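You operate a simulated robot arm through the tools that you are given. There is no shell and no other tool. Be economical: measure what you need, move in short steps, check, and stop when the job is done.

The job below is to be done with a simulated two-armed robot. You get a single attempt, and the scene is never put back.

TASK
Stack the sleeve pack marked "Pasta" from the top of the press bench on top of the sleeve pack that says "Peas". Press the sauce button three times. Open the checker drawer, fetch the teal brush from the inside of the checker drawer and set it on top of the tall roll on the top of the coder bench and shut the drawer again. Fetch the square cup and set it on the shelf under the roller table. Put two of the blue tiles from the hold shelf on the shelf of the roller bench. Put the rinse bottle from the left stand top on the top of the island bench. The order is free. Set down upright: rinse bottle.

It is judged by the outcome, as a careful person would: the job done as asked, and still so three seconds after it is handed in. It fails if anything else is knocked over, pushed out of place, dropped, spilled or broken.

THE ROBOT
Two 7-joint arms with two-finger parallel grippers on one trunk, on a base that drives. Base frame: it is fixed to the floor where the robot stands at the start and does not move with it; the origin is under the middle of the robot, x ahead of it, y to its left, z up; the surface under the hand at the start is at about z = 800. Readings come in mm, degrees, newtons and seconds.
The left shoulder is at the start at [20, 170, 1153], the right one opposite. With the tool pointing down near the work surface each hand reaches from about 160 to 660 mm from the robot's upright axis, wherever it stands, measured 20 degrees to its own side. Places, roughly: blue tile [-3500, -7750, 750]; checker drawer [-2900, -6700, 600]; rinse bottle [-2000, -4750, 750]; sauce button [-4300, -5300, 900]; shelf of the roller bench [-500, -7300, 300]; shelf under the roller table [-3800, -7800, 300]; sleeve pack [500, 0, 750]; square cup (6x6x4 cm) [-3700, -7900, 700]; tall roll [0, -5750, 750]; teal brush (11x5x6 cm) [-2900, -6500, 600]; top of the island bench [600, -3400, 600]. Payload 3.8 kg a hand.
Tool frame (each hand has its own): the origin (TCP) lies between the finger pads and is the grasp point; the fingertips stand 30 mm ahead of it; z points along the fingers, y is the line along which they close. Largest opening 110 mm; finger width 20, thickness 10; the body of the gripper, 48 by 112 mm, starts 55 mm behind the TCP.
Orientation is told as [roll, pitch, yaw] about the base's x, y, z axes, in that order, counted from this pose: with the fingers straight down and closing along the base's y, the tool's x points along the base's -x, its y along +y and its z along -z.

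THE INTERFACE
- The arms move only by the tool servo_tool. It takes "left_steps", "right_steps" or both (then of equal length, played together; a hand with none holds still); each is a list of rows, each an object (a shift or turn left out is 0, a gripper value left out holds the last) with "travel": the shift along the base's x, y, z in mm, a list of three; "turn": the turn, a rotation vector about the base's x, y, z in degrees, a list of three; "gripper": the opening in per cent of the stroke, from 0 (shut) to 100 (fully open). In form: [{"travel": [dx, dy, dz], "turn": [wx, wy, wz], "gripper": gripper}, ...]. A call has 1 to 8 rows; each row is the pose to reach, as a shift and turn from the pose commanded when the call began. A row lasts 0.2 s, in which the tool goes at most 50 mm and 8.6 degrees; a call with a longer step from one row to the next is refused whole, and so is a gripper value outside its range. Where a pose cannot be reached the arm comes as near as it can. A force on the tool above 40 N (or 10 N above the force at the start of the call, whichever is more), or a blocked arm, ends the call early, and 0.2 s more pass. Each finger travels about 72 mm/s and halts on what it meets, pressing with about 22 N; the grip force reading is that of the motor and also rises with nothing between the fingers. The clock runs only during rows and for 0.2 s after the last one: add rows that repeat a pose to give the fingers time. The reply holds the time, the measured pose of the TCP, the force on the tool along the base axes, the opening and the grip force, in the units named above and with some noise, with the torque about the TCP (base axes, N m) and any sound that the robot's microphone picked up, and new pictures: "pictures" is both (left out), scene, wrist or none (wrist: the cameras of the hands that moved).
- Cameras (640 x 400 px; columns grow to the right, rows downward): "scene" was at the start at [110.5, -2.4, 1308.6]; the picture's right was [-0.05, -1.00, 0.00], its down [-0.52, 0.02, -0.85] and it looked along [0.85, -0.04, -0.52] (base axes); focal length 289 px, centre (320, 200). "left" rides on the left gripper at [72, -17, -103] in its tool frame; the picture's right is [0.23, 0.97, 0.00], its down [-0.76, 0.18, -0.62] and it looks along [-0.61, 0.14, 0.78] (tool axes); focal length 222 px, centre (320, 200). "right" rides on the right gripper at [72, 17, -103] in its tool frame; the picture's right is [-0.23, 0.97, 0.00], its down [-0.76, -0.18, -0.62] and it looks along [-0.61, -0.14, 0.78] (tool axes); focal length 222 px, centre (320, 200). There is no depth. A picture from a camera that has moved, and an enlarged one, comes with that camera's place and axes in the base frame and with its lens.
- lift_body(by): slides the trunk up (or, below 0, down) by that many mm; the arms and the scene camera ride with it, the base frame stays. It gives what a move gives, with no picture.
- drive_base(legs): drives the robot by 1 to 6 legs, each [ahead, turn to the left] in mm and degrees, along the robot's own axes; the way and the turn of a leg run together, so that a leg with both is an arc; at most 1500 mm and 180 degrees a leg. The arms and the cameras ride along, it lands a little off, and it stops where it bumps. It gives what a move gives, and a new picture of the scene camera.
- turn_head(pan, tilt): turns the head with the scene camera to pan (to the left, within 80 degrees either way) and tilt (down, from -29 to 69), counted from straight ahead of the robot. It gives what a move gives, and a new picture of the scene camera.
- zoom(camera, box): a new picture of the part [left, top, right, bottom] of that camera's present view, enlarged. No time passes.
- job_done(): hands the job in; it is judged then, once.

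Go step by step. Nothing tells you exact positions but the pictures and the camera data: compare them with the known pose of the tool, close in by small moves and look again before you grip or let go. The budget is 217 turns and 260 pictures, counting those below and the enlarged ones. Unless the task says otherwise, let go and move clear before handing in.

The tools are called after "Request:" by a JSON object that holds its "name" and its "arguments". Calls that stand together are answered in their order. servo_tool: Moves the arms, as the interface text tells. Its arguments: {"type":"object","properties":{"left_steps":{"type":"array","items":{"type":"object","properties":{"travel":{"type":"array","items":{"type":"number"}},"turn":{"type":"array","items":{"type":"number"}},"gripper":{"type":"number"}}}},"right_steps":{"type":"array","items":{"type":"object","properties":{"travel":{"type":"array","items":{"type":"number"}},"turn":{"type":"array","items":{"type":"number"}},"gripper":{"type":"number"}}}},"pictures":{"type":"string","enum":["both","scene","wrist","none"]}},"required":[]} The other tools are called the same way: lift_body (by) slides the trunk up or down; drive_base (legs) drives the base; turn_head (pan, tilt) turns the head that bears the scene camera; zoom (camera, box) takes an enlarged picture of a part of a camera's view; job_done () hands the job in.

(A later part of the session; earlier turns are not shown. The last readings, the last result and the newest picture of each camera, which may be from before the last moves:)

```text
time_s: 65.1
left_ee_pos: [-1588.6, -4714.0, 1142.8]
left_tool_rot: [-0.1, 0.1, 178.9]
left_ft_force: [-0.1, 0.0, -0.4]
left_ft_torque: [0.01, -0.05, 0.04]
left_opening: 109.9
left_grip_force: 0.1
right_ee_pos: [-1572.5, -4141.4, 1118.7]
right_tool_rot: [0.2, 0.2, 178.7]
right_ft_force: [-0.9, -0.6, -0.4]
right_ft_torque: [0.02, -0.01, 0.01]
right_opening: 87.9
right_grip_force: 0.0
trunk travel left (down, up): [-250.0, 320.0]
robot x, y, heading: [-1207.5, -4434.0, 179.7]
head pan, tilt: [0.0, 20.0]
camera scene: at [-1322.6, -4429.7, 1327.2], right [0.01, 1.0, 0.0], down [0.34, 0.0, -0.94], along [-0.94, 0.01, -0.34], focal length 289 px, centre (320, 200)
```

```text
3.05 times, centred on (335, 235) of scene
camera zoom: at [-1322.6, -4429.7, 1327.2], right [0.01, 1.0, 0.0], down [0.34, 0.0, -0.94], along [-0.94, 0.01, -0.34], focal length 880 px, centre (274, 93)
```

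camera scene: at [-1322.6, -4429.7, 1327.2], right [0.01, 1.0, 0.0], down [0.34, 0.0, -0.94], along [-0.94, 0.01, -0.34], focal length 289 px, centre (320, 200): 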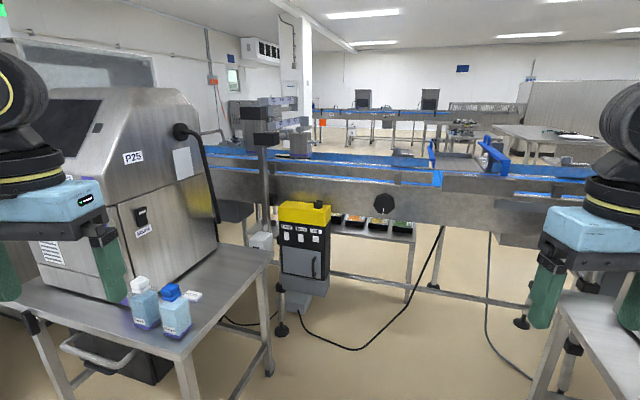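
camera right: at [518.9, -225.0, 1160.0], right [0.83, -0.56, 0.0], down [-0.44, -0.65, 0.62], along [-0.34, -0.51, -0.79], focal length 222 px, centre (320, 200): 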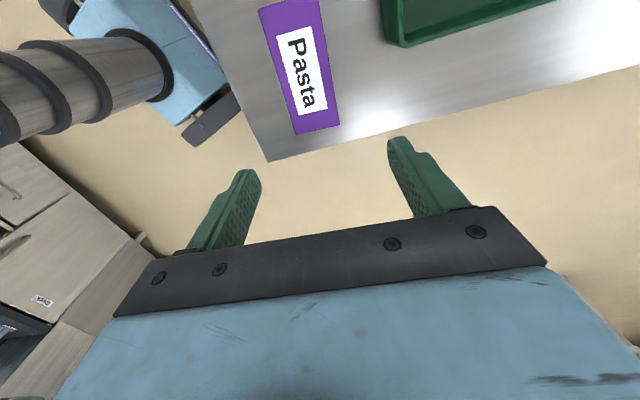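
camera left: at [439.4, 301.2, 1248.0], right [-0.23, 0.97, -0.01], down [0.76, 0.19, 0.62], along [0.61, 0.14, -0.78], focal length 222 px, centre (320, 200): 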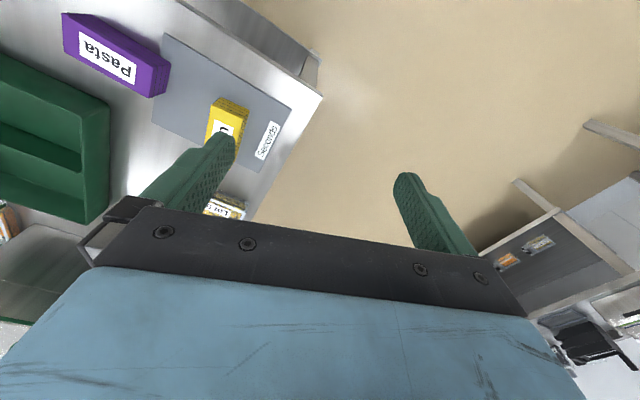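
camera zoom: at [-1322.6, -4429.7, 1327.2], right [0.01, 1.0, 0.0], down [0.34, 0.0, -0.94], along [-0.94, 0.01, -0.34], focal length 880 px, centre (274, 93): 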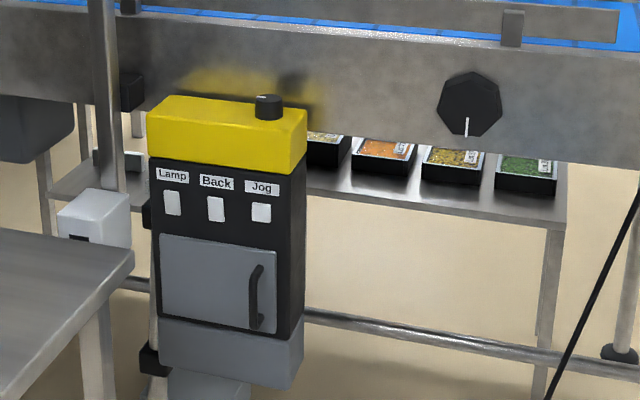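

The blue-capped bottle is "Rinse", near [-1898, -4783] and rotated about 17°, with Top-up beside it. I'll move closer and look with the left wrist camera.

Request:
{"name": "drive_base", "arguments": {"legs": [[170, 0]]}}

Request:
{"name": "servo_tool", "arguments": {"left_steps": [{"travel": [-12, 0, -15], "turn": [0, 0, -4], "gripper": 70}, {"travel": [-25, -5, -30], "turn": [0, 0, -8.5], "gripper": 70}, {"travel": [-35, -10, -45], "turn": [0, 0, -13], "gripper": 70}, {"travel": [-40, -15, -60], "turn": [0, 0, -17], "gripper": 70}, {"travel": [-40, -15, -60], "turn": [0, 0, -17], "gripper": 70}], "pictures": "both"}}

```text
time_s: 66.6
left_ee_pos: [-1762.8, -4711.6, 1141.9]
left_tool_rot: [0.1, -0.1, 178.7]
left_ft_force: [0.1, 0.1, 0.3]
left_ft_torque: [0.01, 0.0, 0.01]
left_opening: 110.0
left_grip_force: 0.1
right_ee_pos: [-1743.2, -4140.3, 1118.5]
right_tool_rot: [0.2, 0.2, 178.7]
right_ft_force: [-0.1, 0.3, -0.1]
right_ft_torque: [0.04, -0.03, 0.0]
right_opening: 87.9
right_grip_force: 0.0
trunk travel left (down, up): [-250.0, 320.0]
robot x, y, heading: [-1379.4, -4425.9, 179.4]
head pan, tilt: [0.0, 20.0]
camera scene: at [-1494.9, -4428.2, 1327.1], right [0.01, 1.0, 0.0], down [0.34, 0.0, -0.94], along [-0.94, 0.01, -0.34], focal length 289 px, centre (320, 200)
```

scene: 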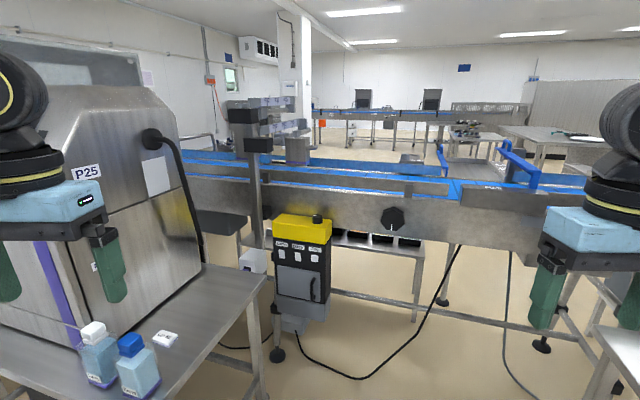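

```text
time_s: 67.8
left_ee_pos: [-1800.8, -4727.5, 1083.2]
left_tool_rot: [-0.1, -0.1, 161.7]
left_ft_force: [0.7, -0.6, -0.2]
left_ft_torque: [0.0, -0.01, -0.02]
left_opening: 76.9
left_grip_force: 0.1
right_ee_pos: [-1741.3, -4139.2, 1119.5]
right_tool_rot: [0.2, 0.2, 178.8]
right_ft_force: [-0.1, -0.1, 0.1]
right_ft_torque: [-0.01, -0.04, -0.01]
right_opening: 87.9
right_grip_force: 0.2
trunk travel left (down, up): [-250.0, 320.0]
robot x, y, heading: [-1382.3, -4428.2, 179.4]
head pan, tilt: [0.0, 20.0]
camera scene: at [-1493.9, -4428.1, 1327.3], right [0.01, 1.0, 0.0], down [0.34, 0.0, -0.94], along [-0.94, 0.01, -0.34], focal length 289 px, centre (320, 200)
camera left: at [-1725.9, -4735.6, 1188.8], right [-0.09, -1.0, 0.0], down [-0.78, 0.07, 0.62], along [-0.62, 0.06, -0.78], focal length 222 px, centre (320, 200)
```

scene: 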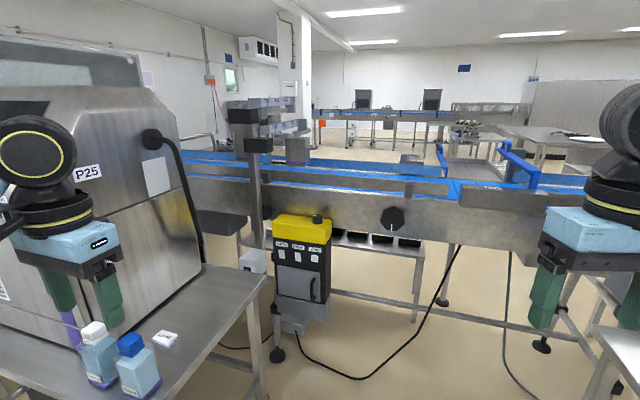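
left: 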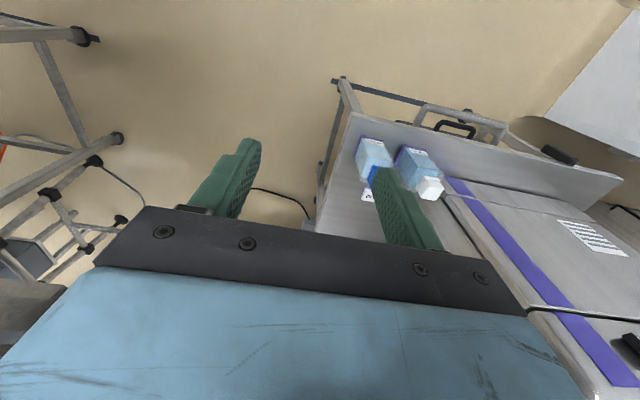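

Request:
{"name": "zoom", "arguments": {"camera": "left", "box": [300, 90, 460, 190]}}

Request:
{"name": "zoom", "arguments": {"camera": "scene", "box": [40, 300, 200, 400]}}

```text
4.00 times, centred on (380, 140) of left
camera zoom: at [-1725.9, -4735.6, 1188.8], right [-0.09, -1.0, 0.0], down [-0.78, 0.07, 0.62], along [-0.62, 0.06, -0.78], focal length 888 px, centre (80, 440)
```

zoom: 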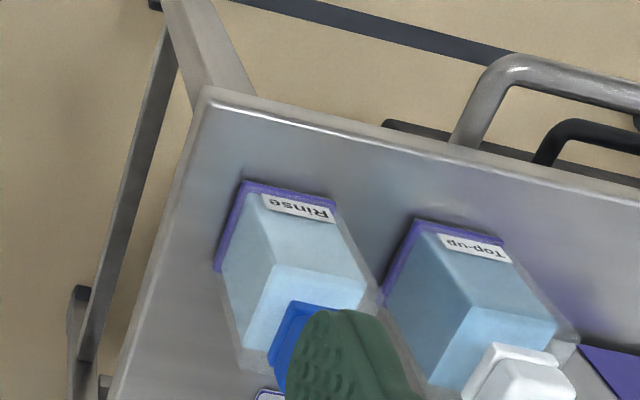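

```text
4.00 times, centred on (120, 350) of scene
camera zoom: at [-1493.9, -4428.1, 1327.3], right [0.01, 1.0, 0.0], down [0.34, 0.0, -0.94], along [-0.94, 0.01, -0.34], focal length 1155 px, centre (1120, -400)
```

zoom: 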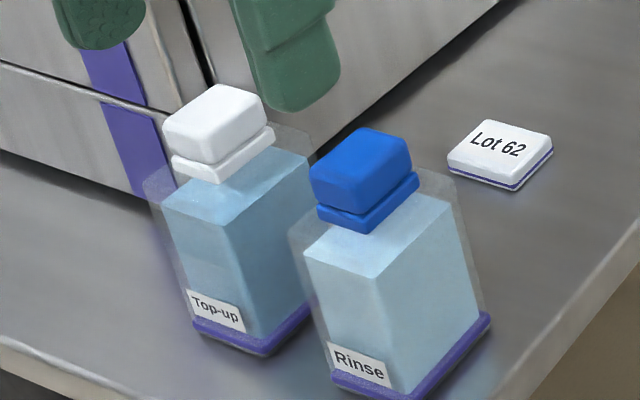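

The stand top is at about z 712 and the bottle's centre at about [-1964, -4825], 55 mm square. I need to be closer, so I'll drive forward 160 and re-check.

Request:
{"name": "drive_base", "arguments": {"legs": [[160, 0]]}}

Request:
{"name": "servo_tool", "arguments": {"left_steps": [{"travel": [0, -30, -20]}, {"travel": [0, -50, -40]}, {"travel": [0, -70, -60]}, {"travel": [0, -70, -80]}, {"travel": [0, -70, -80]}], "pictures": "both"}}

```text
time_s: 69.2
left_ee_pos: [-1960.0, -4728.8, 1084.1]
left_tool_rot: [-0.1, 0.1, 162.0]
left_ft_force: [-0.4, -0.8, -0.1]
left_ft_torque: [-0.01, -0.02, 0.02]
left_opening: 76.7
left_grip_force: 0.2
right_ee_pos: [-1903.5, -4139.3, 1117.8]
right_tool_rot: [0.2, 0.2, 178.8]
right_ft_force: [-0.2, 0.7, 0.1]
right_ft_torque: [-0.01, -0.03, 0.01]
right_opening: 88.0
right_grip_force: 0.0
trunk travel left (down, up): [-250.0, 320.0]
robot x, y, heading: [-1539.6, -4428.8, 179.7]
head pan, tilt: [0.0, 20.0]
camera scene: at [-1654.5, -4427.6, 1327.1], right [0.01, 1.0, 0.0], down [0.34, 0.0, -0.94], along [-0.94, 0.0, -0.34], focal length 289 px, centre (320, 200)
```

scene: 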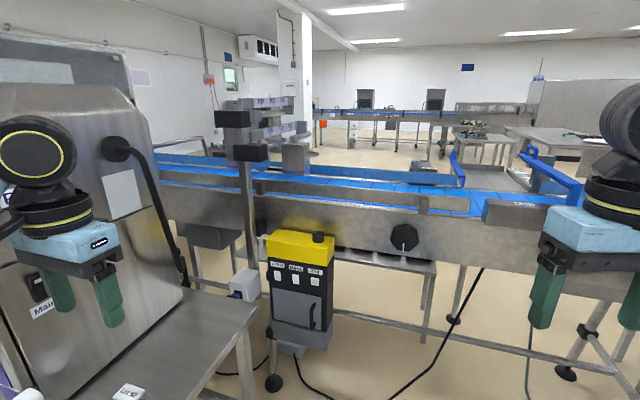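

```text
time_s: 70.4
left_ee_pos: [-1957.5, -4797.4, 1002.6]
left_tool_rot: [0.0, 0.0, 162.0]
left_ft_force: [0.4, -0.2, -0.4]
left_ft_torque: [0.01, 0.01, 0.02]
left_opening: 77.0
left_grip_force: 0.0
right_ee_pos: [-1902.0, -4140.1, 1118.2]
right_tool_rot: [0.3, 0.2, 178.8]
right_ft_force: [-0.6, 0.6, -0.3]
right_ft_torque: [0.03, -0.01, -0.01]
right_opening: 88.3
right_grip_force: 0.1
trunk travel left (down, up): [-250.0, 320.0]
robot x, y, heading: [-1540.9, -4426.7, 179.7]
head pan, tilt: [0.0, 20.0]
camera scene: at [-1653.4, -4427.6, 1327.3], right [0.01, 1.0, 0.0], down [0.34, 0.0, -0.94], along [-0.94, 0.0, -0.34], focal length 289 px, centre (320, 200)
camera left: at [-1883.7, -4805.6, 1108.7], right [-0.09, -1.0, 0.0], down [-0.78, 0.07, 0.62], along [-0.62, 0.05, -0.78], focal length 222 px, centre (320, 200)
```

scene: 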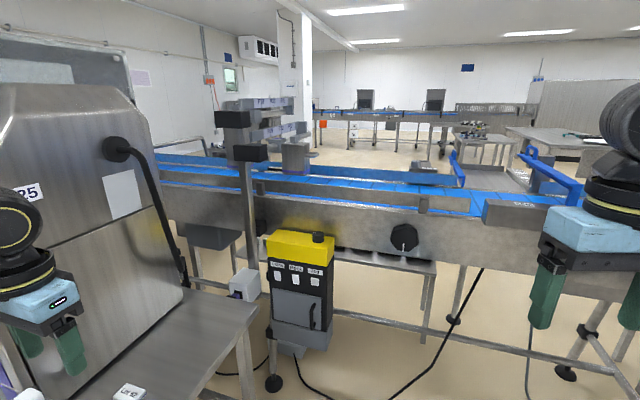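
left: 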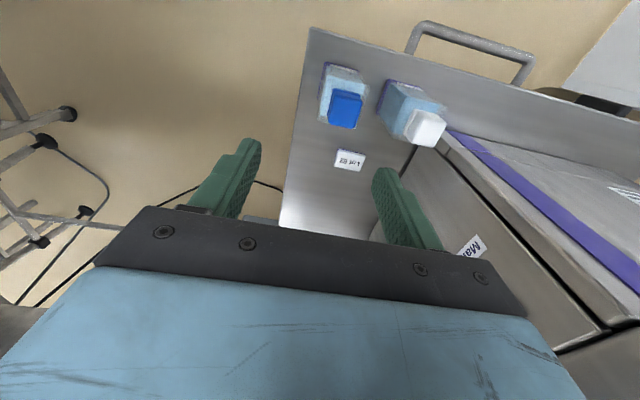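

I'll centre above the bottle and lower partway.

Request:
{"name": "servo_tool", "arguments": {"left_steps": [{"travel": [-3, -14, -20]}, {"travel": [-6, -29, -45]}, {"travel": [-6, -29, -70]}, {"travel": [-6, -29, -70]}], "pictures": "wrist"}}

Request:
{"name": "zoom", "arguments": {"camera": "left", "box": [200, 0, 500, 240]}}

```text
time_s: 71.4
left_ee_pos: [-1964.0, -4826.9, 934.0]
left_tool_rot: [0.0, 0.0, 162.0]
left_ft_force: [0.0, 0.1, -0.1]
left_ft_torque: [0.0, -0.01, 0.0]
left_opening: 77.1
left_grip_force: 0.2
right_ee_pos: [-1903.7, -4139.7, 1119.2]
right_tool_rot: [0.2, 0.2, 178.8]
right_ft_force: [-0.6, 0.2, 1.0]
right_ft_torque: [0.0, 0.02, 0.0]
right_opening: 88.0
right_grip_force: 0.1
trunk travel left (down, up): [-250.0, 320.0]
robot x, y, heading: [-1537.5, -4429.2, 179.7]
head pan, tilt: [0.0, 20.0]
camera left: at [-1890.1, -4834.8, 1039.1], right [-0.09, -1.0, 0.0], down [-0.78, 0.07, 0.62], along [-0.62, 0.05, -0.78], focal length 222 px, centre (320, 200)
```

left: 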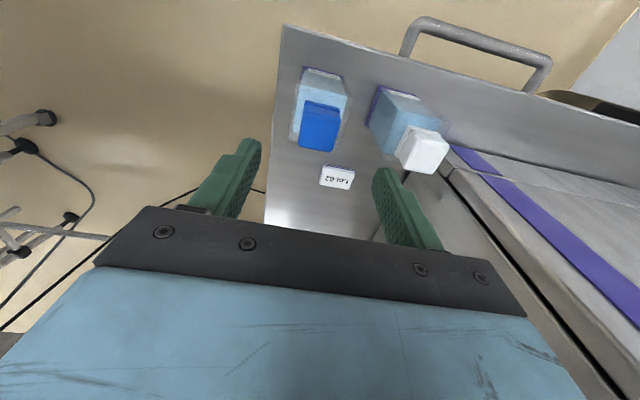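

```text
1.67 times, centred on (350, 120) of left
camera zoom: at [-1890.1, -4834.8, 1039.1], right [-0.09, -1.0, 0.0], down [-0.78, 0.07, 0.62], along [-0.62, 0.05, -0.78], focal length 370 px, centre (270, 333)
```

zoom: 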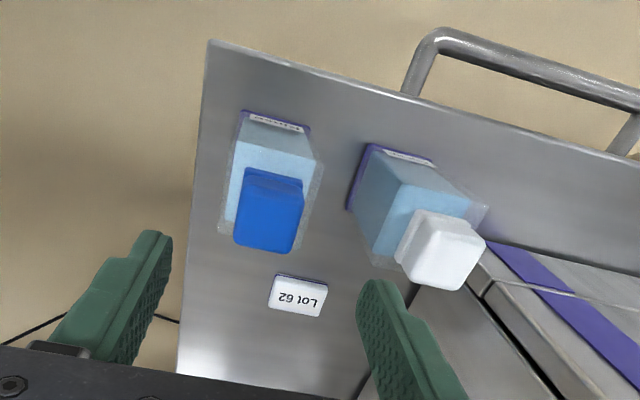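

The bottle's centre is [-1966, -4829] and its cap top about z 842. I'll descend to TCP 797.

Request:
{"name": "servo_tool", "arguments": {"left_steps": [{"travel": [-2, -2, -30]}, {"travel": [-2, -2, -65]}, {"travel": [-2, -2, -100]}, {"travel": [-2, -2, -125]}, {"travel": [-2, -2, -137]}, {"travel": [-2, -2, -137]}], "pictures": "wrist"}}

```text
time_s: 72.8
left_ee_pos: [-1968.2, -4827.8, 795.8]
left_tool_rot: [-0.1, -0.2, 162.1]
left_ft_force: [0.5, -0.1, 0.8]
left_ft_torque: [0.02, 0.01, -0.03]
left_opening: 77.1
left_grip_force: 0.1
right_ee_pos: [-1902.5, -4139.9, 1119.0]
right_tool_rot: [0.2, 0.2, 178.8]
right_ft_force: [0.4, -0.6, -0.2]
right_ft_torque: [0.01, -0.03, -0.01]
right_opening: 87.9
right_grip_force: 0.0
trunk travel left (down, up): [-250.0, 320.0]
robot x, y, heading: [-1541.0, -4429.2, 179.7]
head pan, tilt: [0.0, 20.0]
camera left: at [-1893.1, -4836.2, 900.6], right [-0.09, -1.0, 0.0], down [-0.78, 0.07, 0.62], along [-0.62, 0.05, -0.78], focal length 222 px, centre (320, 200)
```

left: 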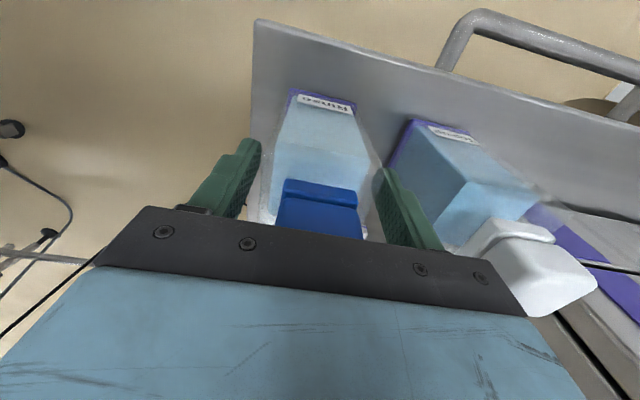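

Well centred. I'll close and lift gently.

Request:
{"name": "servo_tool", "arguments": {"left_steps": [{"gripper": 0}, {"gripper": 0}, {"gripper": 0}, {"travel": [0, 0, 2]}, {"travel": [0, 0, 6]}, {"travel": [0, 0, 12]}, {"travel": [0, 0, 20]}], "pictures": "wrist"}}

```text
time_s: 74.4
left_ee_pos: [-1966.6, -4829.0, 816.2]
left_tool_rot: [0.0, 0.0, 161.9]
left_ft_force: [0.2, 0.4, -3.3]
left_ft_torque: [0.0, -0.02, -0.01]
left_opening: 55.8
left_grip_force: 22.0
right_ee_pos: [-1903.4, -4138.9, 1118.1]
right_tool_rot: [0.1, 0.2, 178.8]
right_ft_force: [-0.1, -0.5, 0.2]
right_ft_torque: [0.0, 0.01, 0.0]
right_opening: 88.0
right_grip_force: 0.1
trunk travel left (down, up): [-250.0, 320.0]
robot x, y, heading: [-1538.1, -4428.3, 179.7]
head pan, tilt: [0.0, 20.0]
camera left: at [-1892.3, -4836.5, 921.0], right [-0.09, -1.0, 0.0], down [-0.78, 0.07, 0.62], along [-0.62, 0.05, -0.78], focal length 222 px, centre (320, 200)
```

left: 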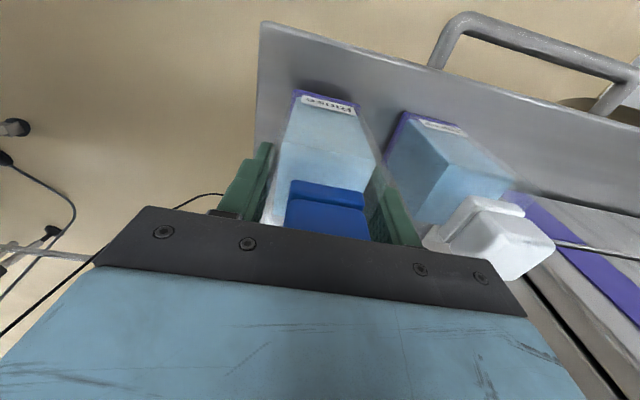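

Held, at 3.3 N. I'll lift it clear of Top-up and tuck it in.

Request:
{"name": "servo_tool", "arguments": {"left_steps": [{"travel": [0, 0, 25]}, {"travel": [0, 0, 55]}, {"travel": [0, 0, 90]}, {"travel": [0, 0, 125]}, {"travel": [0, 0, 160]}, {"travel": [0, 10, 195]}, {"travel": [0, 35, 225]}, {"travel": [10, 60, 250]}], "pictures": "none"}}

Request:
{"name": "servo_tool", "arguments": {"left_steps": [{"travel": [12, 25, 15]}, {"travel": [24, 50, 30]}, {"travel": [35, 70, 40]}, {"travel": [45, 70, 40]}], "pictures": "none"}}

Request:
{"name": "turn_head", "arguments": {"pan": -60, "tilt": 30}}

```text
time_s: 76.2
left_ee_pos: [-1956.0, -4767.2, 1067.2]
left_tool_rot: [0.0, 0.0, 162.0]
left_ft_force: [-0.4, 0.5, -3.4]
left_ft_torque: [-0.03, -0.02, -0.01]
left_opening: 56.0
left_grip_force: 22.0
right_ee_pos: [-1903.3, -4139.4, 1118.3]
right_tool_rot: [0.2, 0.1, 178.8]
right_ft_force: [0.5, 0.8, 0.5]
right_ft_torque: [-0.01, 0.0, 0.0]
right_opening: 88.3
right_grip_force: 0.2
trunk travel left (down, up): [-250.0, 320.0]
robot x, y, heading: [-1539.3, -4430.5, 179.6]
head pan, tilt: [0.0, 20.0]
```

```text
time_s: 77.2
left_ee_pos: [-1910.1, -4699.2, 1106.0]
left_tool_rot: [0.0, -0.1, 162.1]
left_ft_force: [0.1, 0.6, -3.4]
left_ft_torque: [-0.03, 0.0, 0.0]
left_opening: 55.8
left_grip_force: 22.2
right_ee_pos: [-1902.8, -4139.6, 1118.1]
right_tool_rot: [0.3, 0.2, 178.7]
right_ft_force: [0.1, 0.2, -0.2]
right_ft_torque: [0.04, -0.03, 0.01]
right_opening: 87.9
right_grip_force: 0.0
trunk travel left (down, up): [-250.0, 320.0]
robot x, y, heading: [-1538.1, -4430.1, 179.5]
head pan, tilt: [0.0, 20.0]
```

```text
time_s: 78.5
left_ee_pos: [-1910.7, -4699.4, 1107.6]
left_tool_rot: [-0.1, 0.0, 161.9]
left_ft_force: [-0.1, 0.1, -3.0]
left_ft_torque: [0.01, 0.02, 0.01]
left_opening: 56.1
left_grip_force: 21.8
right_ee_pos: [-1903.0, -4140.3, 1117.2]
right_tool_rot: [0.1, 0.1, 178.8]
right_ft_force: [0.2, 0.2, 0.3]
right_ft_torque: [-0.01, 0.03, -0.03]
right_opening: 87.9
right_grip_force: 0.1
trunk travel left (down, up): [-250.0, 320.0]
robot x, y, heading: [-1539.4, -4428.1, 179.7]
head pan, tilt: [-60.0, 30.0]
camera scene: at [-1605.4, -4349.7, 1311.2], right [0.87, 0.5, 0.0], down [0.25, -0.43, -0.87], along [-0.43, 0.75, -0.5], focal length 289 px, centre (320, 200)
```

scene: 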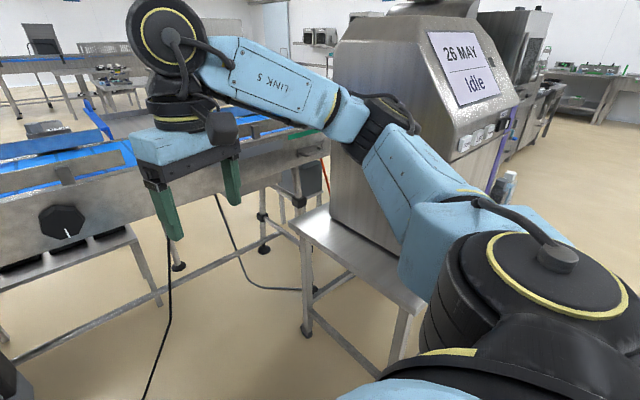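

I'll back out and head to the island bench.

Request:
{"name": "drive_base", "arguments": {"legs": [[-550, 0], [0, -118], [750, 0], [0, -50]]}}

Request:
{"name": "turn_head", "arguments": {"pan": 0, "tilt": 35}}

```text
time_s: 92.5
left_ee_pos: [-309.2, -3462.7, 1106.6]
left_tool_rot: [-0.1, -0.1, -7.3]
left_ft_force: [-0.3, -0.3, -5.3]
left_ft_torque: [0.0, 0.01, 0.04]
left_opening: 56.1
left_grip_force: 22.0
right_ee_pos: [-213.3, -4013.3, 1118.7]
right_tool_rot: [0.2, 0.2, 9.6]
right_ft_force: [0.8, -0.4, 0.1]
right_ft_torque: [-0.01, 0.0, -0.01]
right_opening: 88.3
right_grip_force: 0.1
trunk travel left (down, up): [-250.0, 320.0]
robot x, y, heading: [-624.2, -3796.0, 10.5]
head pan, tilt: [-60.0, 30.0]
camera scene: at [-545.1, -3858.5, 1311.1], right [-0.76, -0.65, 0.0], down [-0.32, 0.38, -0.87], along [0.56, -0.66, -0.5], focal length 289 px, centre (320, 200)
```

scene: 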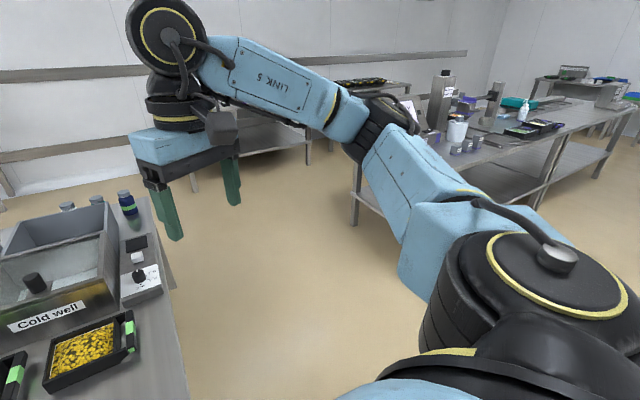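

```text
time_s: 93.8
left_ee_pos: [-307.9, -3461.1, 1106.9]
left_tool_rot: [0.0, -0.1, -7.4]
left_ft_force: [-0.4, 0.2, -3.4]
left_ft_torque: [0.01, -0.01, -0.01]
left_opening: 55.9
left_grip_force: 22.1
right_ee_pos: [-213.5, -4012.3, 1119.1]
right_tool_rot: [0.2, 0.1, 9.7]
right_ft_force: [-0.1, -0.1, -0.5]
right_ft_torque: [-0.02, -0.05, -0.02]
right_opening: 88.1
right_grip_force: 0.1
trunk travel left (down, up): [-250.0, 320.0]
robot x, y, heading: [-624.3, -3793.7, 10.5]
head pan, tilt: [0.0, 35.0]
camera scene: at [-517.2, -3773.5, 1303.4], right [0.18, -0.98, 0.0], down [-0.56, -0.1, -0.82], along [0.81, 0.15, -0.57], focal length 289 px, centre (320, 200)
```

scene: 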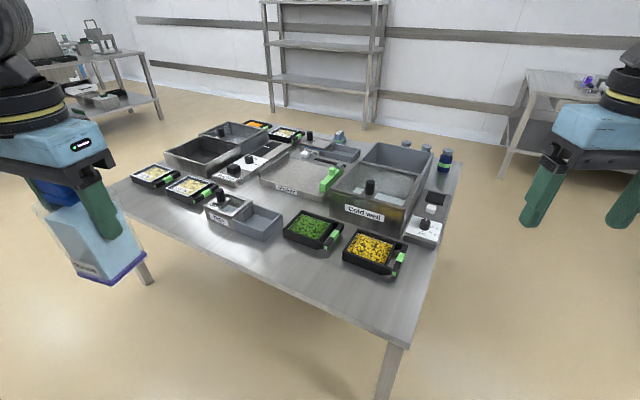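

The bench top is at about z 620 with free space at its near front corner. My target is about [0, -3765]. I'll square up to the bench and lower the trunk.

Request:
{"name": "drive_base", "arguments": {"legs": [[0, -30], [110, 0]]}}

Request:
{"name": "lift_body", "arguments": {"by": -120}}

Request:
{"name": "turn_head", "arguments": {"pan": 20, "tilt": 50}}

```text
time_s: 96.5
left_ee_pos: [-80.6, -3703.1, 1105.8]
left_tool_rot: [-0.1, 0.2, -37.4]
left_ft_force: [0.2, -0.2, -3.9]
left_ft_torque: [0.04, 0.02, -0.01]
left_opening: 55.8
left_grip_force: 22.0
right_ee_pos: [-274.6, -4227.5, 1119.3]
right_tool_rot: [0.1, 0.4, -20.6]
right_ft_force: [0.9, 0.0, -0.6]
right_ft_torque: [0.03, 0.01, 0.01]
right_opening: 88.0
right_grip_force: 0.1
trunk travel left (down, up): [-250.0, 320.0]
robot x, y, heading: [-521.3, -3831.9, -19.9]
head pan, tilt: [0.0, 35.0]
camera scene: at [-417.5, -3867.6, 1303.2], right [-0.34, -0.94, 0.0], down [-0.54, 0.19, -0.82], along [0.77, -0.28, -0.57], focal length 289 px, centre (320, 200)
```

scene: 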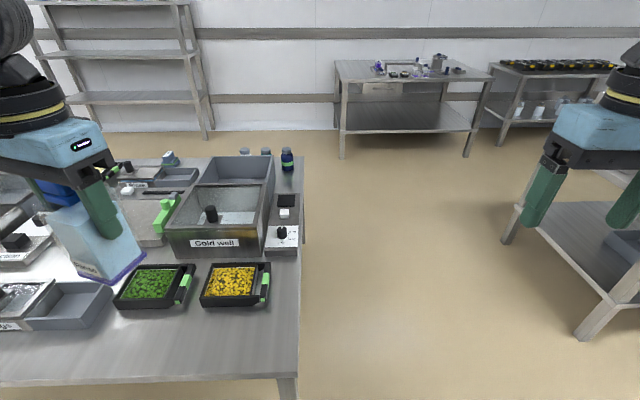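

```text
time_s: 98.0
left_ee_pos: [-81.9, -3703.2, 986.7]
left_tool_rot: [0.0, -0.1, -37.6]
left_ft_force: [0.3, -0.2, -3.8]
left_ft_torque: [-0.01, -0.04, 0.0]
left_opening: 55.8
left_grip_force: 22.2
right_ee_pos: [-275.3, -4226.9, 999.0]
right_tool_rot: [0.3, 0.2, -20.6]
right_ft_force: [0.1, -0.2, 0.0]
right_ft_torque: [-0.02, -0.03, 0.03]
right_opening: 88.1
right_grip_force: 0.1
trunk travel left (down, up): [-130.0, 440.0]
robot x, y, heading: [-520.3, -3833.2, -19.8]
head pan, tilt: [0.0, 35.0]
```

```text
time_s: 98.8
left_ee_pos: [-81.4, -3702.8, 986.1]
left_tool_rot: [0.0, 0.1, -37.5]
left_ft_force: [-0.2, 0.0, -3.5]
left_ft_torque: [0.01, 0.0, -0.01]
left_opening: 55.8
left_grip_force: 22.2
right_ee_pos: [-273.7, -4227.5, 998.7]
right_tool_rot: [0.2, 0.2, -20.6]
right_ft_force: [-0.5, -0.5, -0.7]
right_ft_torque: [-0.01, 0.01, -0.01]
right_opening: 87.8
right_grip_force: 0.0
trunk travel left (down, up): [-130.0, 440.0]
robot x, y, heading: [-515.4, -3832.6, -19.3]
head pan, tilt: [20.0, 50.0]
camera scene: at [-424.6, -3837.2, 1161.7], right [0.0, -1.0, 0.0], down [-0.77, 0.0, -0.64], along [0.64, 0.0, -0.77], focal length 289 px, centre (320, 200)
```

scene: 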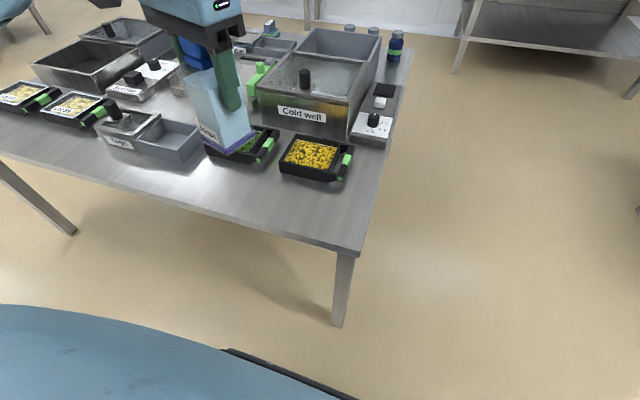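

I'll move the bottle over the free front spot and lower to check.

Request:
{"name": "servo_tool", "arguments": {"left_steps": [{"travel": [20, -18, -20]}, {"travel": [40, -36, -50]}, {"travel": [60, -54, -85]}, {"travel": [76, -72, -120]}, {"travel": [76, -72, -155]}, {"travel": [76, -72, -190]}, {"travel": [76, -72, -200]}, {"travel": [76, -72, -200]}], "pictures": "both"}}

```text
time_s: 100.6
left_ee_pos: [-5.2, -3773.4, 785.2]
left_tool_rot: [0.0, 0.0, -37.5]
left_ft_force: [-0.6, -0.7, -4.3]
left_ft_torque: [-0.03, -0.02, 0.0]
left_opening: 55.9
left_grip_force: 21.8
right_ee_pos: [-274.6, -4227.0, 998.2]
right_tool_rot: [0.3, 0.1, -20.6]
right_ft_force: [0.5, 0.2, 0.0]
right_ft_torque: [-0.04, -0.03, -0.02]
right_opening: 87.9
right_grip_force: 0.0
trunk travel left (down, up): [-130.0, 440.0]
robot x, y, heading: [-525.0, -3832.4, -19.9]
head pan, tilt: [20.0, 50.0]
camera scene: at [-424.6, -3837.1, 1161.6], right [0.0, -1.0, 0.0], down [-0.77, 0.0, -0.64], along [0.64, 0.0, -0.77], focal length 289 px, centre (320, 200)
camera left: at [-72.4, -3744.3, 891.0], right [0.41, 0.91, 0.0], down [0.71, -0.32, 0.62], along [0.57, -0.26, -0.78], focal length 222 px, centre (320, 200)
```

scene: 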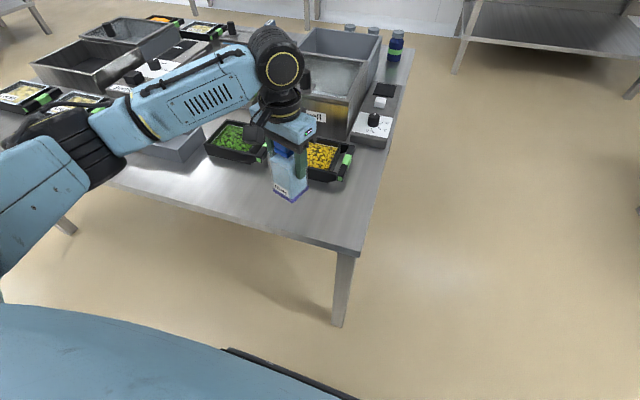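
left: 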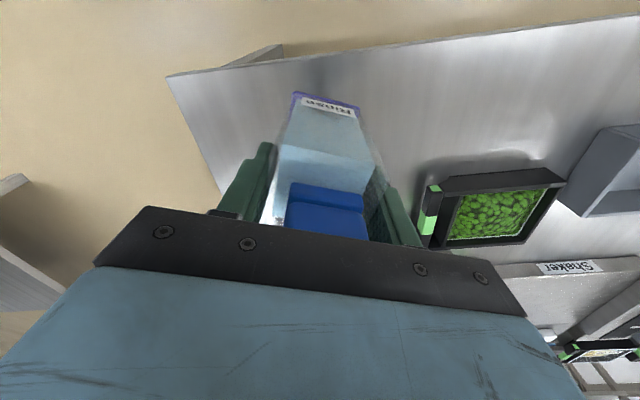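

Clear spot. I'll lower until contact.

Request:
{"name": "servo_tool", "arguments": {"left_steps": [{"travel": [0, 0, -25]}, {"travel": [0, 0, -45]}, {"travel": [0, 0, -55]}, {"travel": [0, 0, -60]}, {"travel": [0, 0, -60]}], "pictures": "scene"}}

```text
time_s: 101.8
left_ee_pos: [-5.1, -3773.4, 726.6]
left_tool_rot: [0.1, 0.0, -37.5]
left_ft_force: [-0.6, -0.6, -4.5]
left_ft_torque: [0.04, 0.04, 0.0]
left_opening: 55.7
left_grip_force: 21.7
right_ee_pos: [-275.6, -4226.7, 998.6]
right_tool_rot: [0.2, 0.2, -20.6]
right_ft_force: [-0.2, 0.3, -0.5]
right_ft_torque: [-0.02, 0.01, -0.02]
right_opening: 88.2
right_grip_force: 0.0
trunk travel left (down, up): [-130.0, 440.0]
robot x, y, heading: [-522.4, -3832.9, -19.8]
head pan, tilt: [20.0, 50.0]
camera scene: at [-424.6, -3837.1, 1161.6], right [0.0, -1.0, 0.0], down [-0.77, 0.0, -0.64], along [0.64, 0.0, -0.77], focal length 289 px, centre (320, 200)
```

scene: 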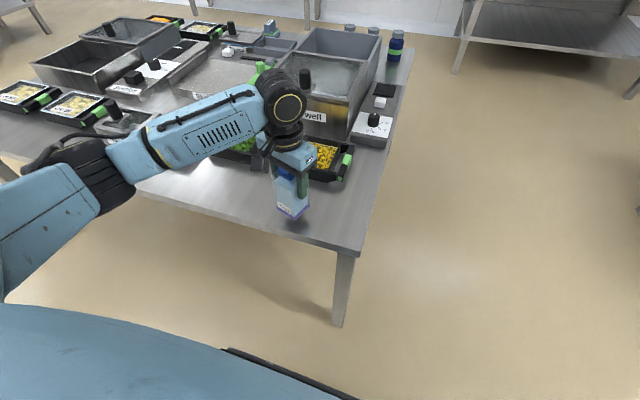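

Request:
{"name": "servo_tool", "arguments": {"left_steps": [{"travel": [0, 0, -5]}, {"travel": [0, 0, -10]}, {"travel": [0, 0, -14]}, {"travel": [0, 0, -18]}, {"travel": [0, 0, -21]}], "pictures": "scene"}}

Request:
{"name": "zoom", "arguments": {"camera": "scene", "box": [220, 120, 380, 260]}}

```text
time_s: 103.0
left_ee_pos: [-6.1, -3774.7, 704.9]
left_tool_rot: [0.0, 0.0, -37.5]
left_ft_force: [-1.0, 0.2, -4.0]
left_ft_torque: [0.0, 0.07, -0.03]
left_opening: 55.7
left_grip_force: 22.0
right_ee_pos: [-274.8, -4227.4, 999.8]
right_tool_rot: [0.1, 0.1, -20.6]
right_ft_force: [0.3, 0.6, 0.4]
right_ft_torque: [-0.04, 0.0, 0.03]
right_opening: 88.2
right_grip_force: 0.1
trunk travel left (down, up): [-130.0, 440.0]
robot x, y, heading: [-518.8, -3830.4, -19.7]
head pan, tilt: [20.0, 50.0]
camera scene: at [-424.6, -3837.1, 1161.6], right [0.0, -1.0, 0.0], down [-0.77, 0.0, -0.64], along [0.64, 0.0, -0.77], focal length 289 px, centre (320, 200)
```

scene: 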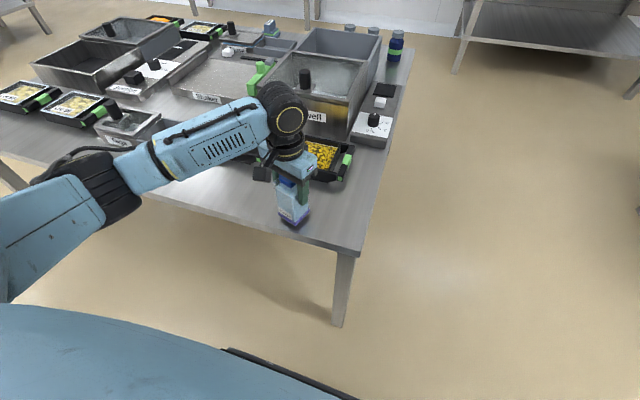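

```text
2.86 times, centred on (300, 190) of scene
camera zoom: at [-424.6, -3837.1, 1161.6], right [0.0, -1.0, 0.0], down [-0.77, 0.0, -0.64], along [0.64, 0.0, -0.77], focal length 825 px, centre (377, 229)
```

zoom: 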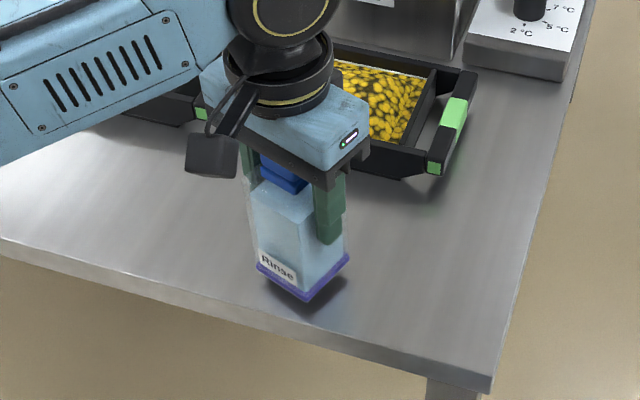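

Still a little above the surface. I'll shift slightly inward and continue down.

Request:
{"name": "servo_tool", "arguments": {"left_steps": [{"travel": [8, -3, -4]}, {"travel": [12, -5, -8]}, {"travel": [12, -5, -12]}, {"travel": [12, -5, -15]}, {"travel": [12, -5, -18]}, {"travel": [12, -5, -21]}, {"travel": [12, -5, -24]}, {"travel": [12, -5, -27]}], "pictures": "scene"}}

```text
time_s: 104.3
left_ee_pos: [8.8, -3781.4, 693.6]
left_tool_rot: [0.0, -0.9, -37.5]
left_ft_force: [-1.7, 0.8, 13.0]
left_ft_torque: [0.41, 0.4, -0.01]
left_opening: 56.3
left_grip_force: 21.7
right_ee_pos: [-274.9, -4227.8, 999.7]
right_tool_rot: [0.3, 0.1, -20.6]
right_ft_force: [-0.3, 0.1, -0.3]
right_ft_torque: [-0.01, 0.01, -0.01]
right_opening: 88.1
right_grip_force: 0.0
trunk travel left (down, up): [-130.0, 440.0]
robot x, y, heading: [-520.0, -3827.8, -19.8]
head pan, tilt: [20.0, 50.0]
stopped in row 6 (left hand): the force on the tool passed its limit at 50 N (the readings are from after the stop); the commanded pose is now the measured one
camera scene: at [-425.6, -3837.2, 1161.5], right [0.0, -1.0, 0.0], down [-0.77, 0.0, -0.64], along [0.64, 0.0, -0.77], focal length 289 px, centre (320, 200)
```

scene: 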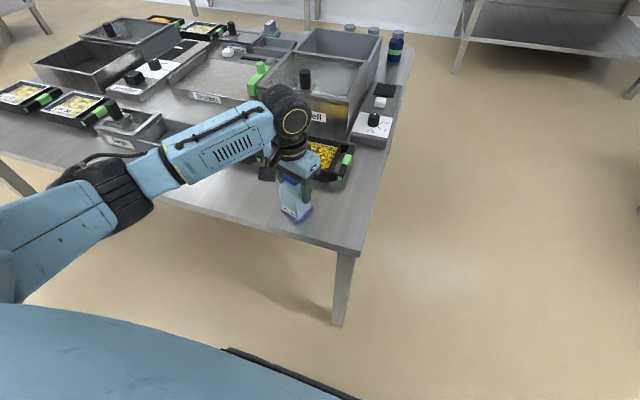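

Request:
{"name": "zoom", "arguments": {"camera": "scene", "box": [240, 130, 360, 240]}}

Request:
{"name": "zoom", "arguments": {"camera": "left", "box": [160, 40, 560, 290]}}

```text
3.64 times, centred on (300, 185) of scene
camera zoom: at [-425.6, -3837.2, 1161.5], right [0.0, -1.0, 0.0], down [-0.77, 0.0, -0.64], along [0.64, 0.0, -0.77], focal length 1050 px, centre (393, 254)
```

zoom: 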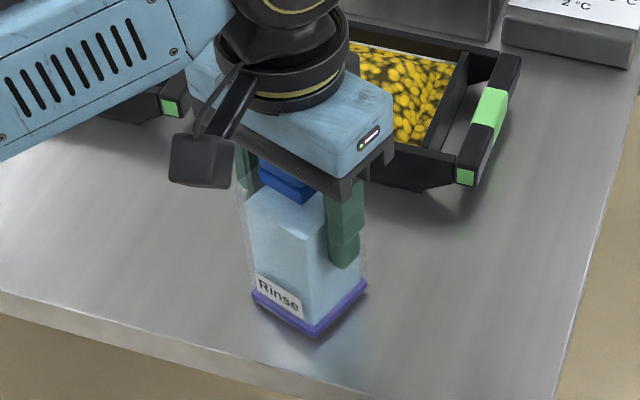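

```text
1.60 times, centred on (360, 165) of left
camera zoom: at [-59.7, -3750.4, 796.9], right [0.41, 0.91, 0.0], down [0.7, -0.32, 0.63], along [0.58, -0.26, -0.77], focal length 355 px, centre (256, 256)
```

zoom: 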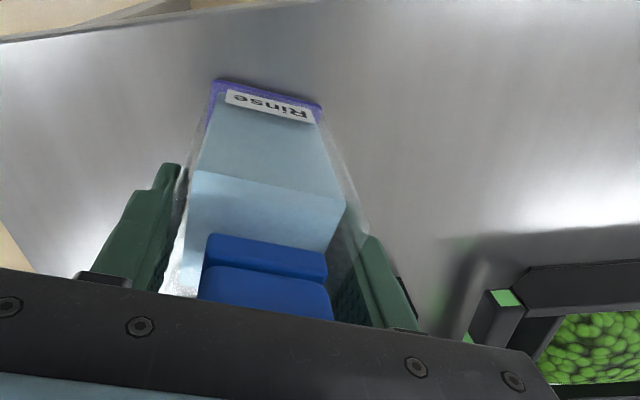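

The bottle rests on the bench, so I'll open the fingers.

Request:
{"name": "servo_tool", "arguments": {"left_steps": [{"travel": [0, 0, 1], "gripper": 60}, {"travel": [0, 0, 1], "gripper": 72}, {"travel": [0, 0, 1], "gripper": 72}], "pictures": "wrist"}}

```text
time_s: 105.1
left_ee_pos: [7.7, -3780.4, 692.0]
left_tool_rot: [-0.1, -0.8, -37.4]
left_ft_force: [1.5, -1.1, 14.0]
left_ft_torque: [0.03, 0.1, 0.01]
left_opening: 79.3
left_grip_force: 0.1
right_ee_pos: [-276.8, -4226.1, 998.9]
right_tool_rot: [0.3, 0.0, -20.6]
right_ft_force: [0.2, 0.0, -0.3]
right_ft_torque: [0.0, 0.01, 0.0]
right_opening: 88.0
right_grip_force: 0.2
trunk travel left (down, up): [-130.0, 440.0]
robot x, y, heading: [-516.9, -3831.6, -20.0]
head pan, tilt: [20.0, 50.0]
camera left: at [-60.1, -3750.3, 797.4], right [0.41, 0.91, 0.0], down [0.71, -0.32, 0.63], along [0.58, -0.26, -0.77], focal length 222 px, centre (320, 200)
```

left: 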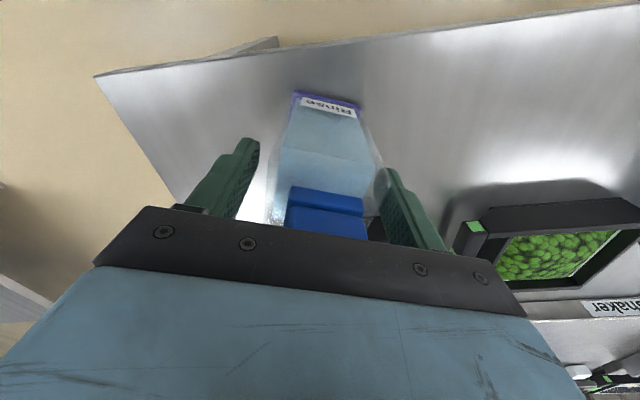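

Request:
{"name": "servo_tool", "arguments": {"left_steps": [{"travel": [0, 0, 10]}, {"travel": [0, 0, 35]}, {"travel": [0, 0, 75]}, {"travel": [0, 0, 120]}, {"travel": [0, 0, 165]}, {"travel": [-20, 20, 210]}, {"travel": [-50, 40, 250]}, {"travel": [-85, 65, 290]}], "pictures": "scene"}}

Request:
{"name": "zoom", "arguments": {"camera": "scene", "box": [160, 80, 400, 260]}}

```text
refused: row 6 steps farther than a row can; nothing moved
```

```text
2.22 times, centred on (280, 170) of scene
camera zoom: at [-425.7, -3837.2, 1161.8], right [0.0, -1.0, 0.0], down [-0.77, 0.0, -0.64], along [0.64, 0.0, -0.77], focal length 642 px, centre (409, 267)
```

zoom: 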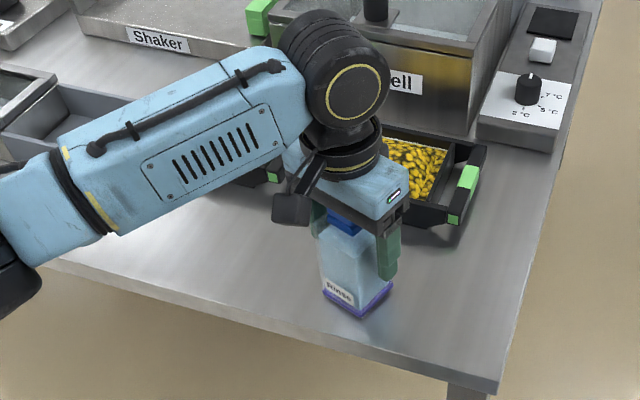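

Request:
{"name": "servo_tool", "arguments": {"left_steps": [{"travel": [0, 0, 10]}, {"travel": [0, 0, 35]}, {"travel": [0, 0, 75]}, {"travel": [0, 0, 120]}, {"travel": [0, 0, 165]}, {"travel": [-15, 15, 200]}, {"travel": [-35, 30, 235]}, {"travel": [-60, 45, 265]}], "pictures": "scene"}}

Request:
{"name": "zoom", "arguments": {"camera": "scene", "box": [160, 80, 400, 260]}}

```text
time_s: 106.9
left_ee_pos: [-54.2, -3735.5, 957.2]
left_tool_rot: [0.0, -0.6, -37.5]
left_ft_force: [-0.3, 0.6, -0.5]
left_ft_torque: [0.03, 0.02, 0.01]
left_opening: 79.3
left_grip_force: 0.1
right_ee_pos: [-276.0, -4225.8, 998.5]
right_tool_rot: [0.2, 0.1, -20.7]
right_ft_force: [0.6, -0.5, 0.5]
right_ft_torque: [-0.01, -0.02, -0.02]
right_opening: 88.0
right_grip_force: 0.0
trunk travel left (down, up): [-130.0, 440.0]
robot x, y, heading: [-522.6, -3835.2, -19.6]
head pan, tilt: [20.0, 50.0]
camera scene: at [-425.2, -3836.9, 1161.7], right [0.0, -1.0, 0.0], down [-0.77, 0.0, -0.64], along [0.64, 0.0, -0.77], focal length 289 px, centre (320, 200)
```

scene: 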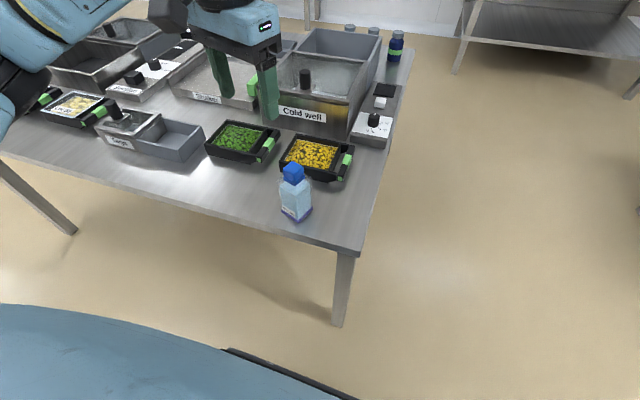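

```text
2.22 times, centred on (280, 170) of scene
camera zoom: at [-425.2, -3836.9, 1161.7], right [0.0, -1.0, 0.0], down [-0.77, 0.0, -0.64], along [0.64, 0.0, -0.77], focal length 642 px, centre (409, 267)
```

zoom: 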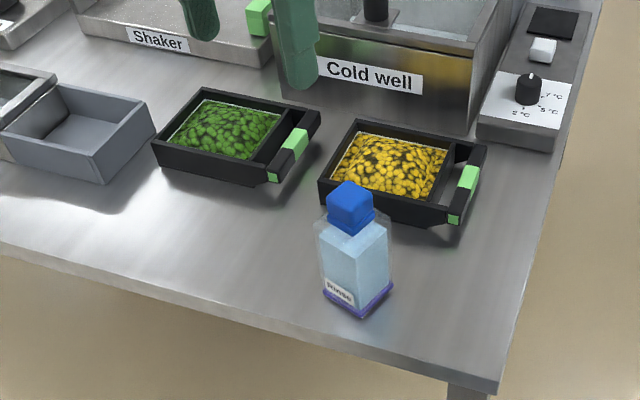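

The rinse bottle stands upright on the island bench. Next I'll raise the trunk and head south to survey the coder bench and beyond.

Request:
{"name": "lift_body", "arguments": {"by": 120}}

Request:
{"name": "drive_base", "arguments": {"legs": [[-320, 0], [0, -72], [1400, 0]]}}

Request:
{"name": "turn_head", "arguments": {"pan": 30, "tilt": 22}}

Request:
{"name": "turn_head", "arguments": {"pan": -35, "tilt": 15}}

```text
time_s: 108.4
left_ee_pos: [-52.1, -3735.8, 1077.5]
left_tool_rot: [0.0, -0.6, -37.5]
left_ft_force: [-0.3, -0.3, -0.1]
left_ft_torque: [0.01, 0.0, -0.02]
left_opening: 79.1
left_grip_force: 0.2
right_ee_pos: [-274.6, -4226.6, 1119.0]
right_tool_rot: [0.2, 0.2, -20.6]
right_ft_force: [0.7, -0.4, -0.6]
right_ft_torque: [-0.01, 0.01, 0.01]
right_opening: 88.1
right_grip_force: 0.0
trunk travel left (down, up): [-250.0, 320.0]
robot x, y, heading: [-522.6, -3831.1, -20.0]
head pan, tilt: [20.0, 50.0]
```

```text
time_s: 120.3
left_ee_pos: [-639.9, -5559.4, 1078.7]
left_tool_rot: [0.0, -0.6, -110.1]
left_ft_force: [0.3, 0.4, 0.1]
left_ft_torque: [0.0, 0.0, 0.0]
left_opening: 79.0
left_grip_force: 0.1
right_ee_pos: [-1174.1, -5495.0, 1118.5]
right_tool_rot: [0.2, 0.2, -93.1]
right_ft_force: [0.9, 0.0, 0.1]
right_ft_torque: [-0.01, -0.02, 0.0]
right_opening: 87.8
right_grip_force: 0.1
trunk travel left (down, up): [-250.0, 320.0]
robot x, y, heading: [-871.7, -5139.2, -92.4]
head pan, tilt: [20.0, 50.0]
camera scene: at [-849.6, -5233.7, 1281.6], right [-0.95, -0.3, 0.0], down [-0.23, 0.73, -0.64], along [0.2, -0.61, -0.77], focal length 289 px, centre (320, 200)
```

scene: 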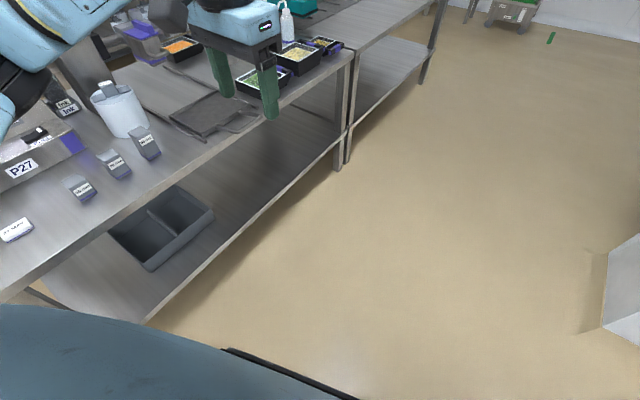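

```text
time_s: 121.2
left_ee_pos: [-639.1, -5559.1, 1079.0]
left_tool_rot: [0.0, -0.7, -110.1]
left_ft_force: [-0.3, -0.2, 0.0]
left_ft_torque: [0.0, 0.02, -0.02]
left_opening: 79.4
left_grip_force: 0.1
right_ee_pos: [-1174.3, -5495.1, 1118.1]
right_tool_rot: [0.2, 0.2, -93.0]
right_ft_force: [-0.7, 0.1, 0.1]
right_ft_torque: [-0.02, 0.0, 0.02]
right_opening: 87.9
right_grip_force: 0.1
trunk travel left (down, up): [-250.0, 320.0]
robot x, y, heading: [-870.9, -5141.5, -92.3]
head pan, tilt: [30.0, 22.0]
camera scene: at [-829.8, -5242.3, 1323.9], right [-0.89, -0.47, 0.0], down [-0.17, 0.33, -0.93], along [0.43, -0.82, -0.38], focal length 289 px, centre (320, 200)
```

scene: 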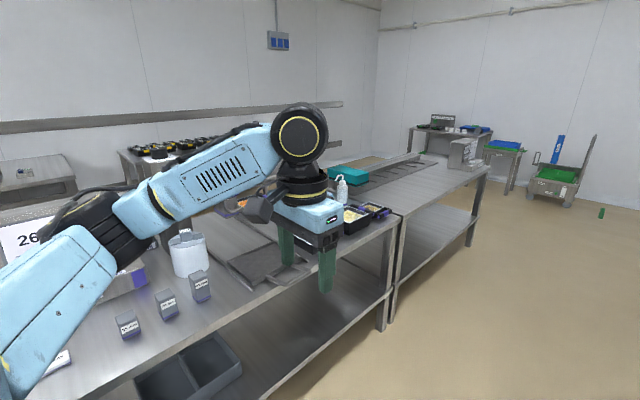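

```text
time_s: 122.6
left_ee_pos: [-639.2, -5559.4, 1078.3]
left_tool_rot: [0.0, -0.7, -110.0]
left_ft_force: [-0.7, -0.2, 0.6]
left_ft_torque: [0.05, -0.02, -0.03]
left_opening: 79.1
left_grip_force: 0.0
right_ee_pos: [-1174.6, -5494.2, 1119.0]
right_tool_rot: [0.3, 0.2, -93.1]
right_ft_force: [-0.2, 0.2, -0.1]
right_ft_torque: [0.03, -0.03, 0.01]
right_opening: 87.9
right_grip_force: 0.1
trunk travel left (down, up): [-250.0, 320.0]
robot x, y, heading: [-870.1, -5142.4, -92.5]
head pan, tilt: [-35.0, 15.0]
camera scene: at [-929.5, -5234.5, 1335.4], right [-0.8, 0.6, 0.0], down [0.16, 0.21, -0.97], along [-0.58, -0.77, -0.26], focal length 289 px, centre (320, 200)
```

scene: 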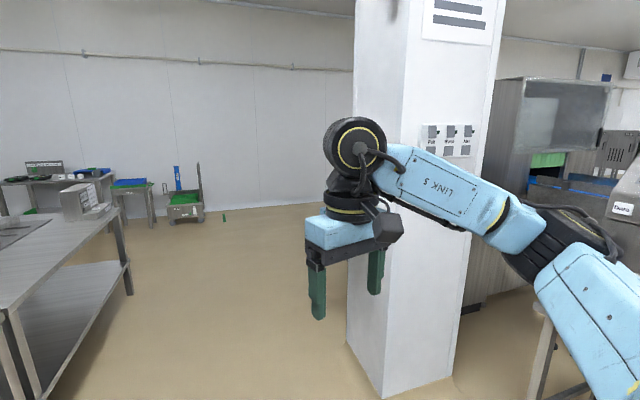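

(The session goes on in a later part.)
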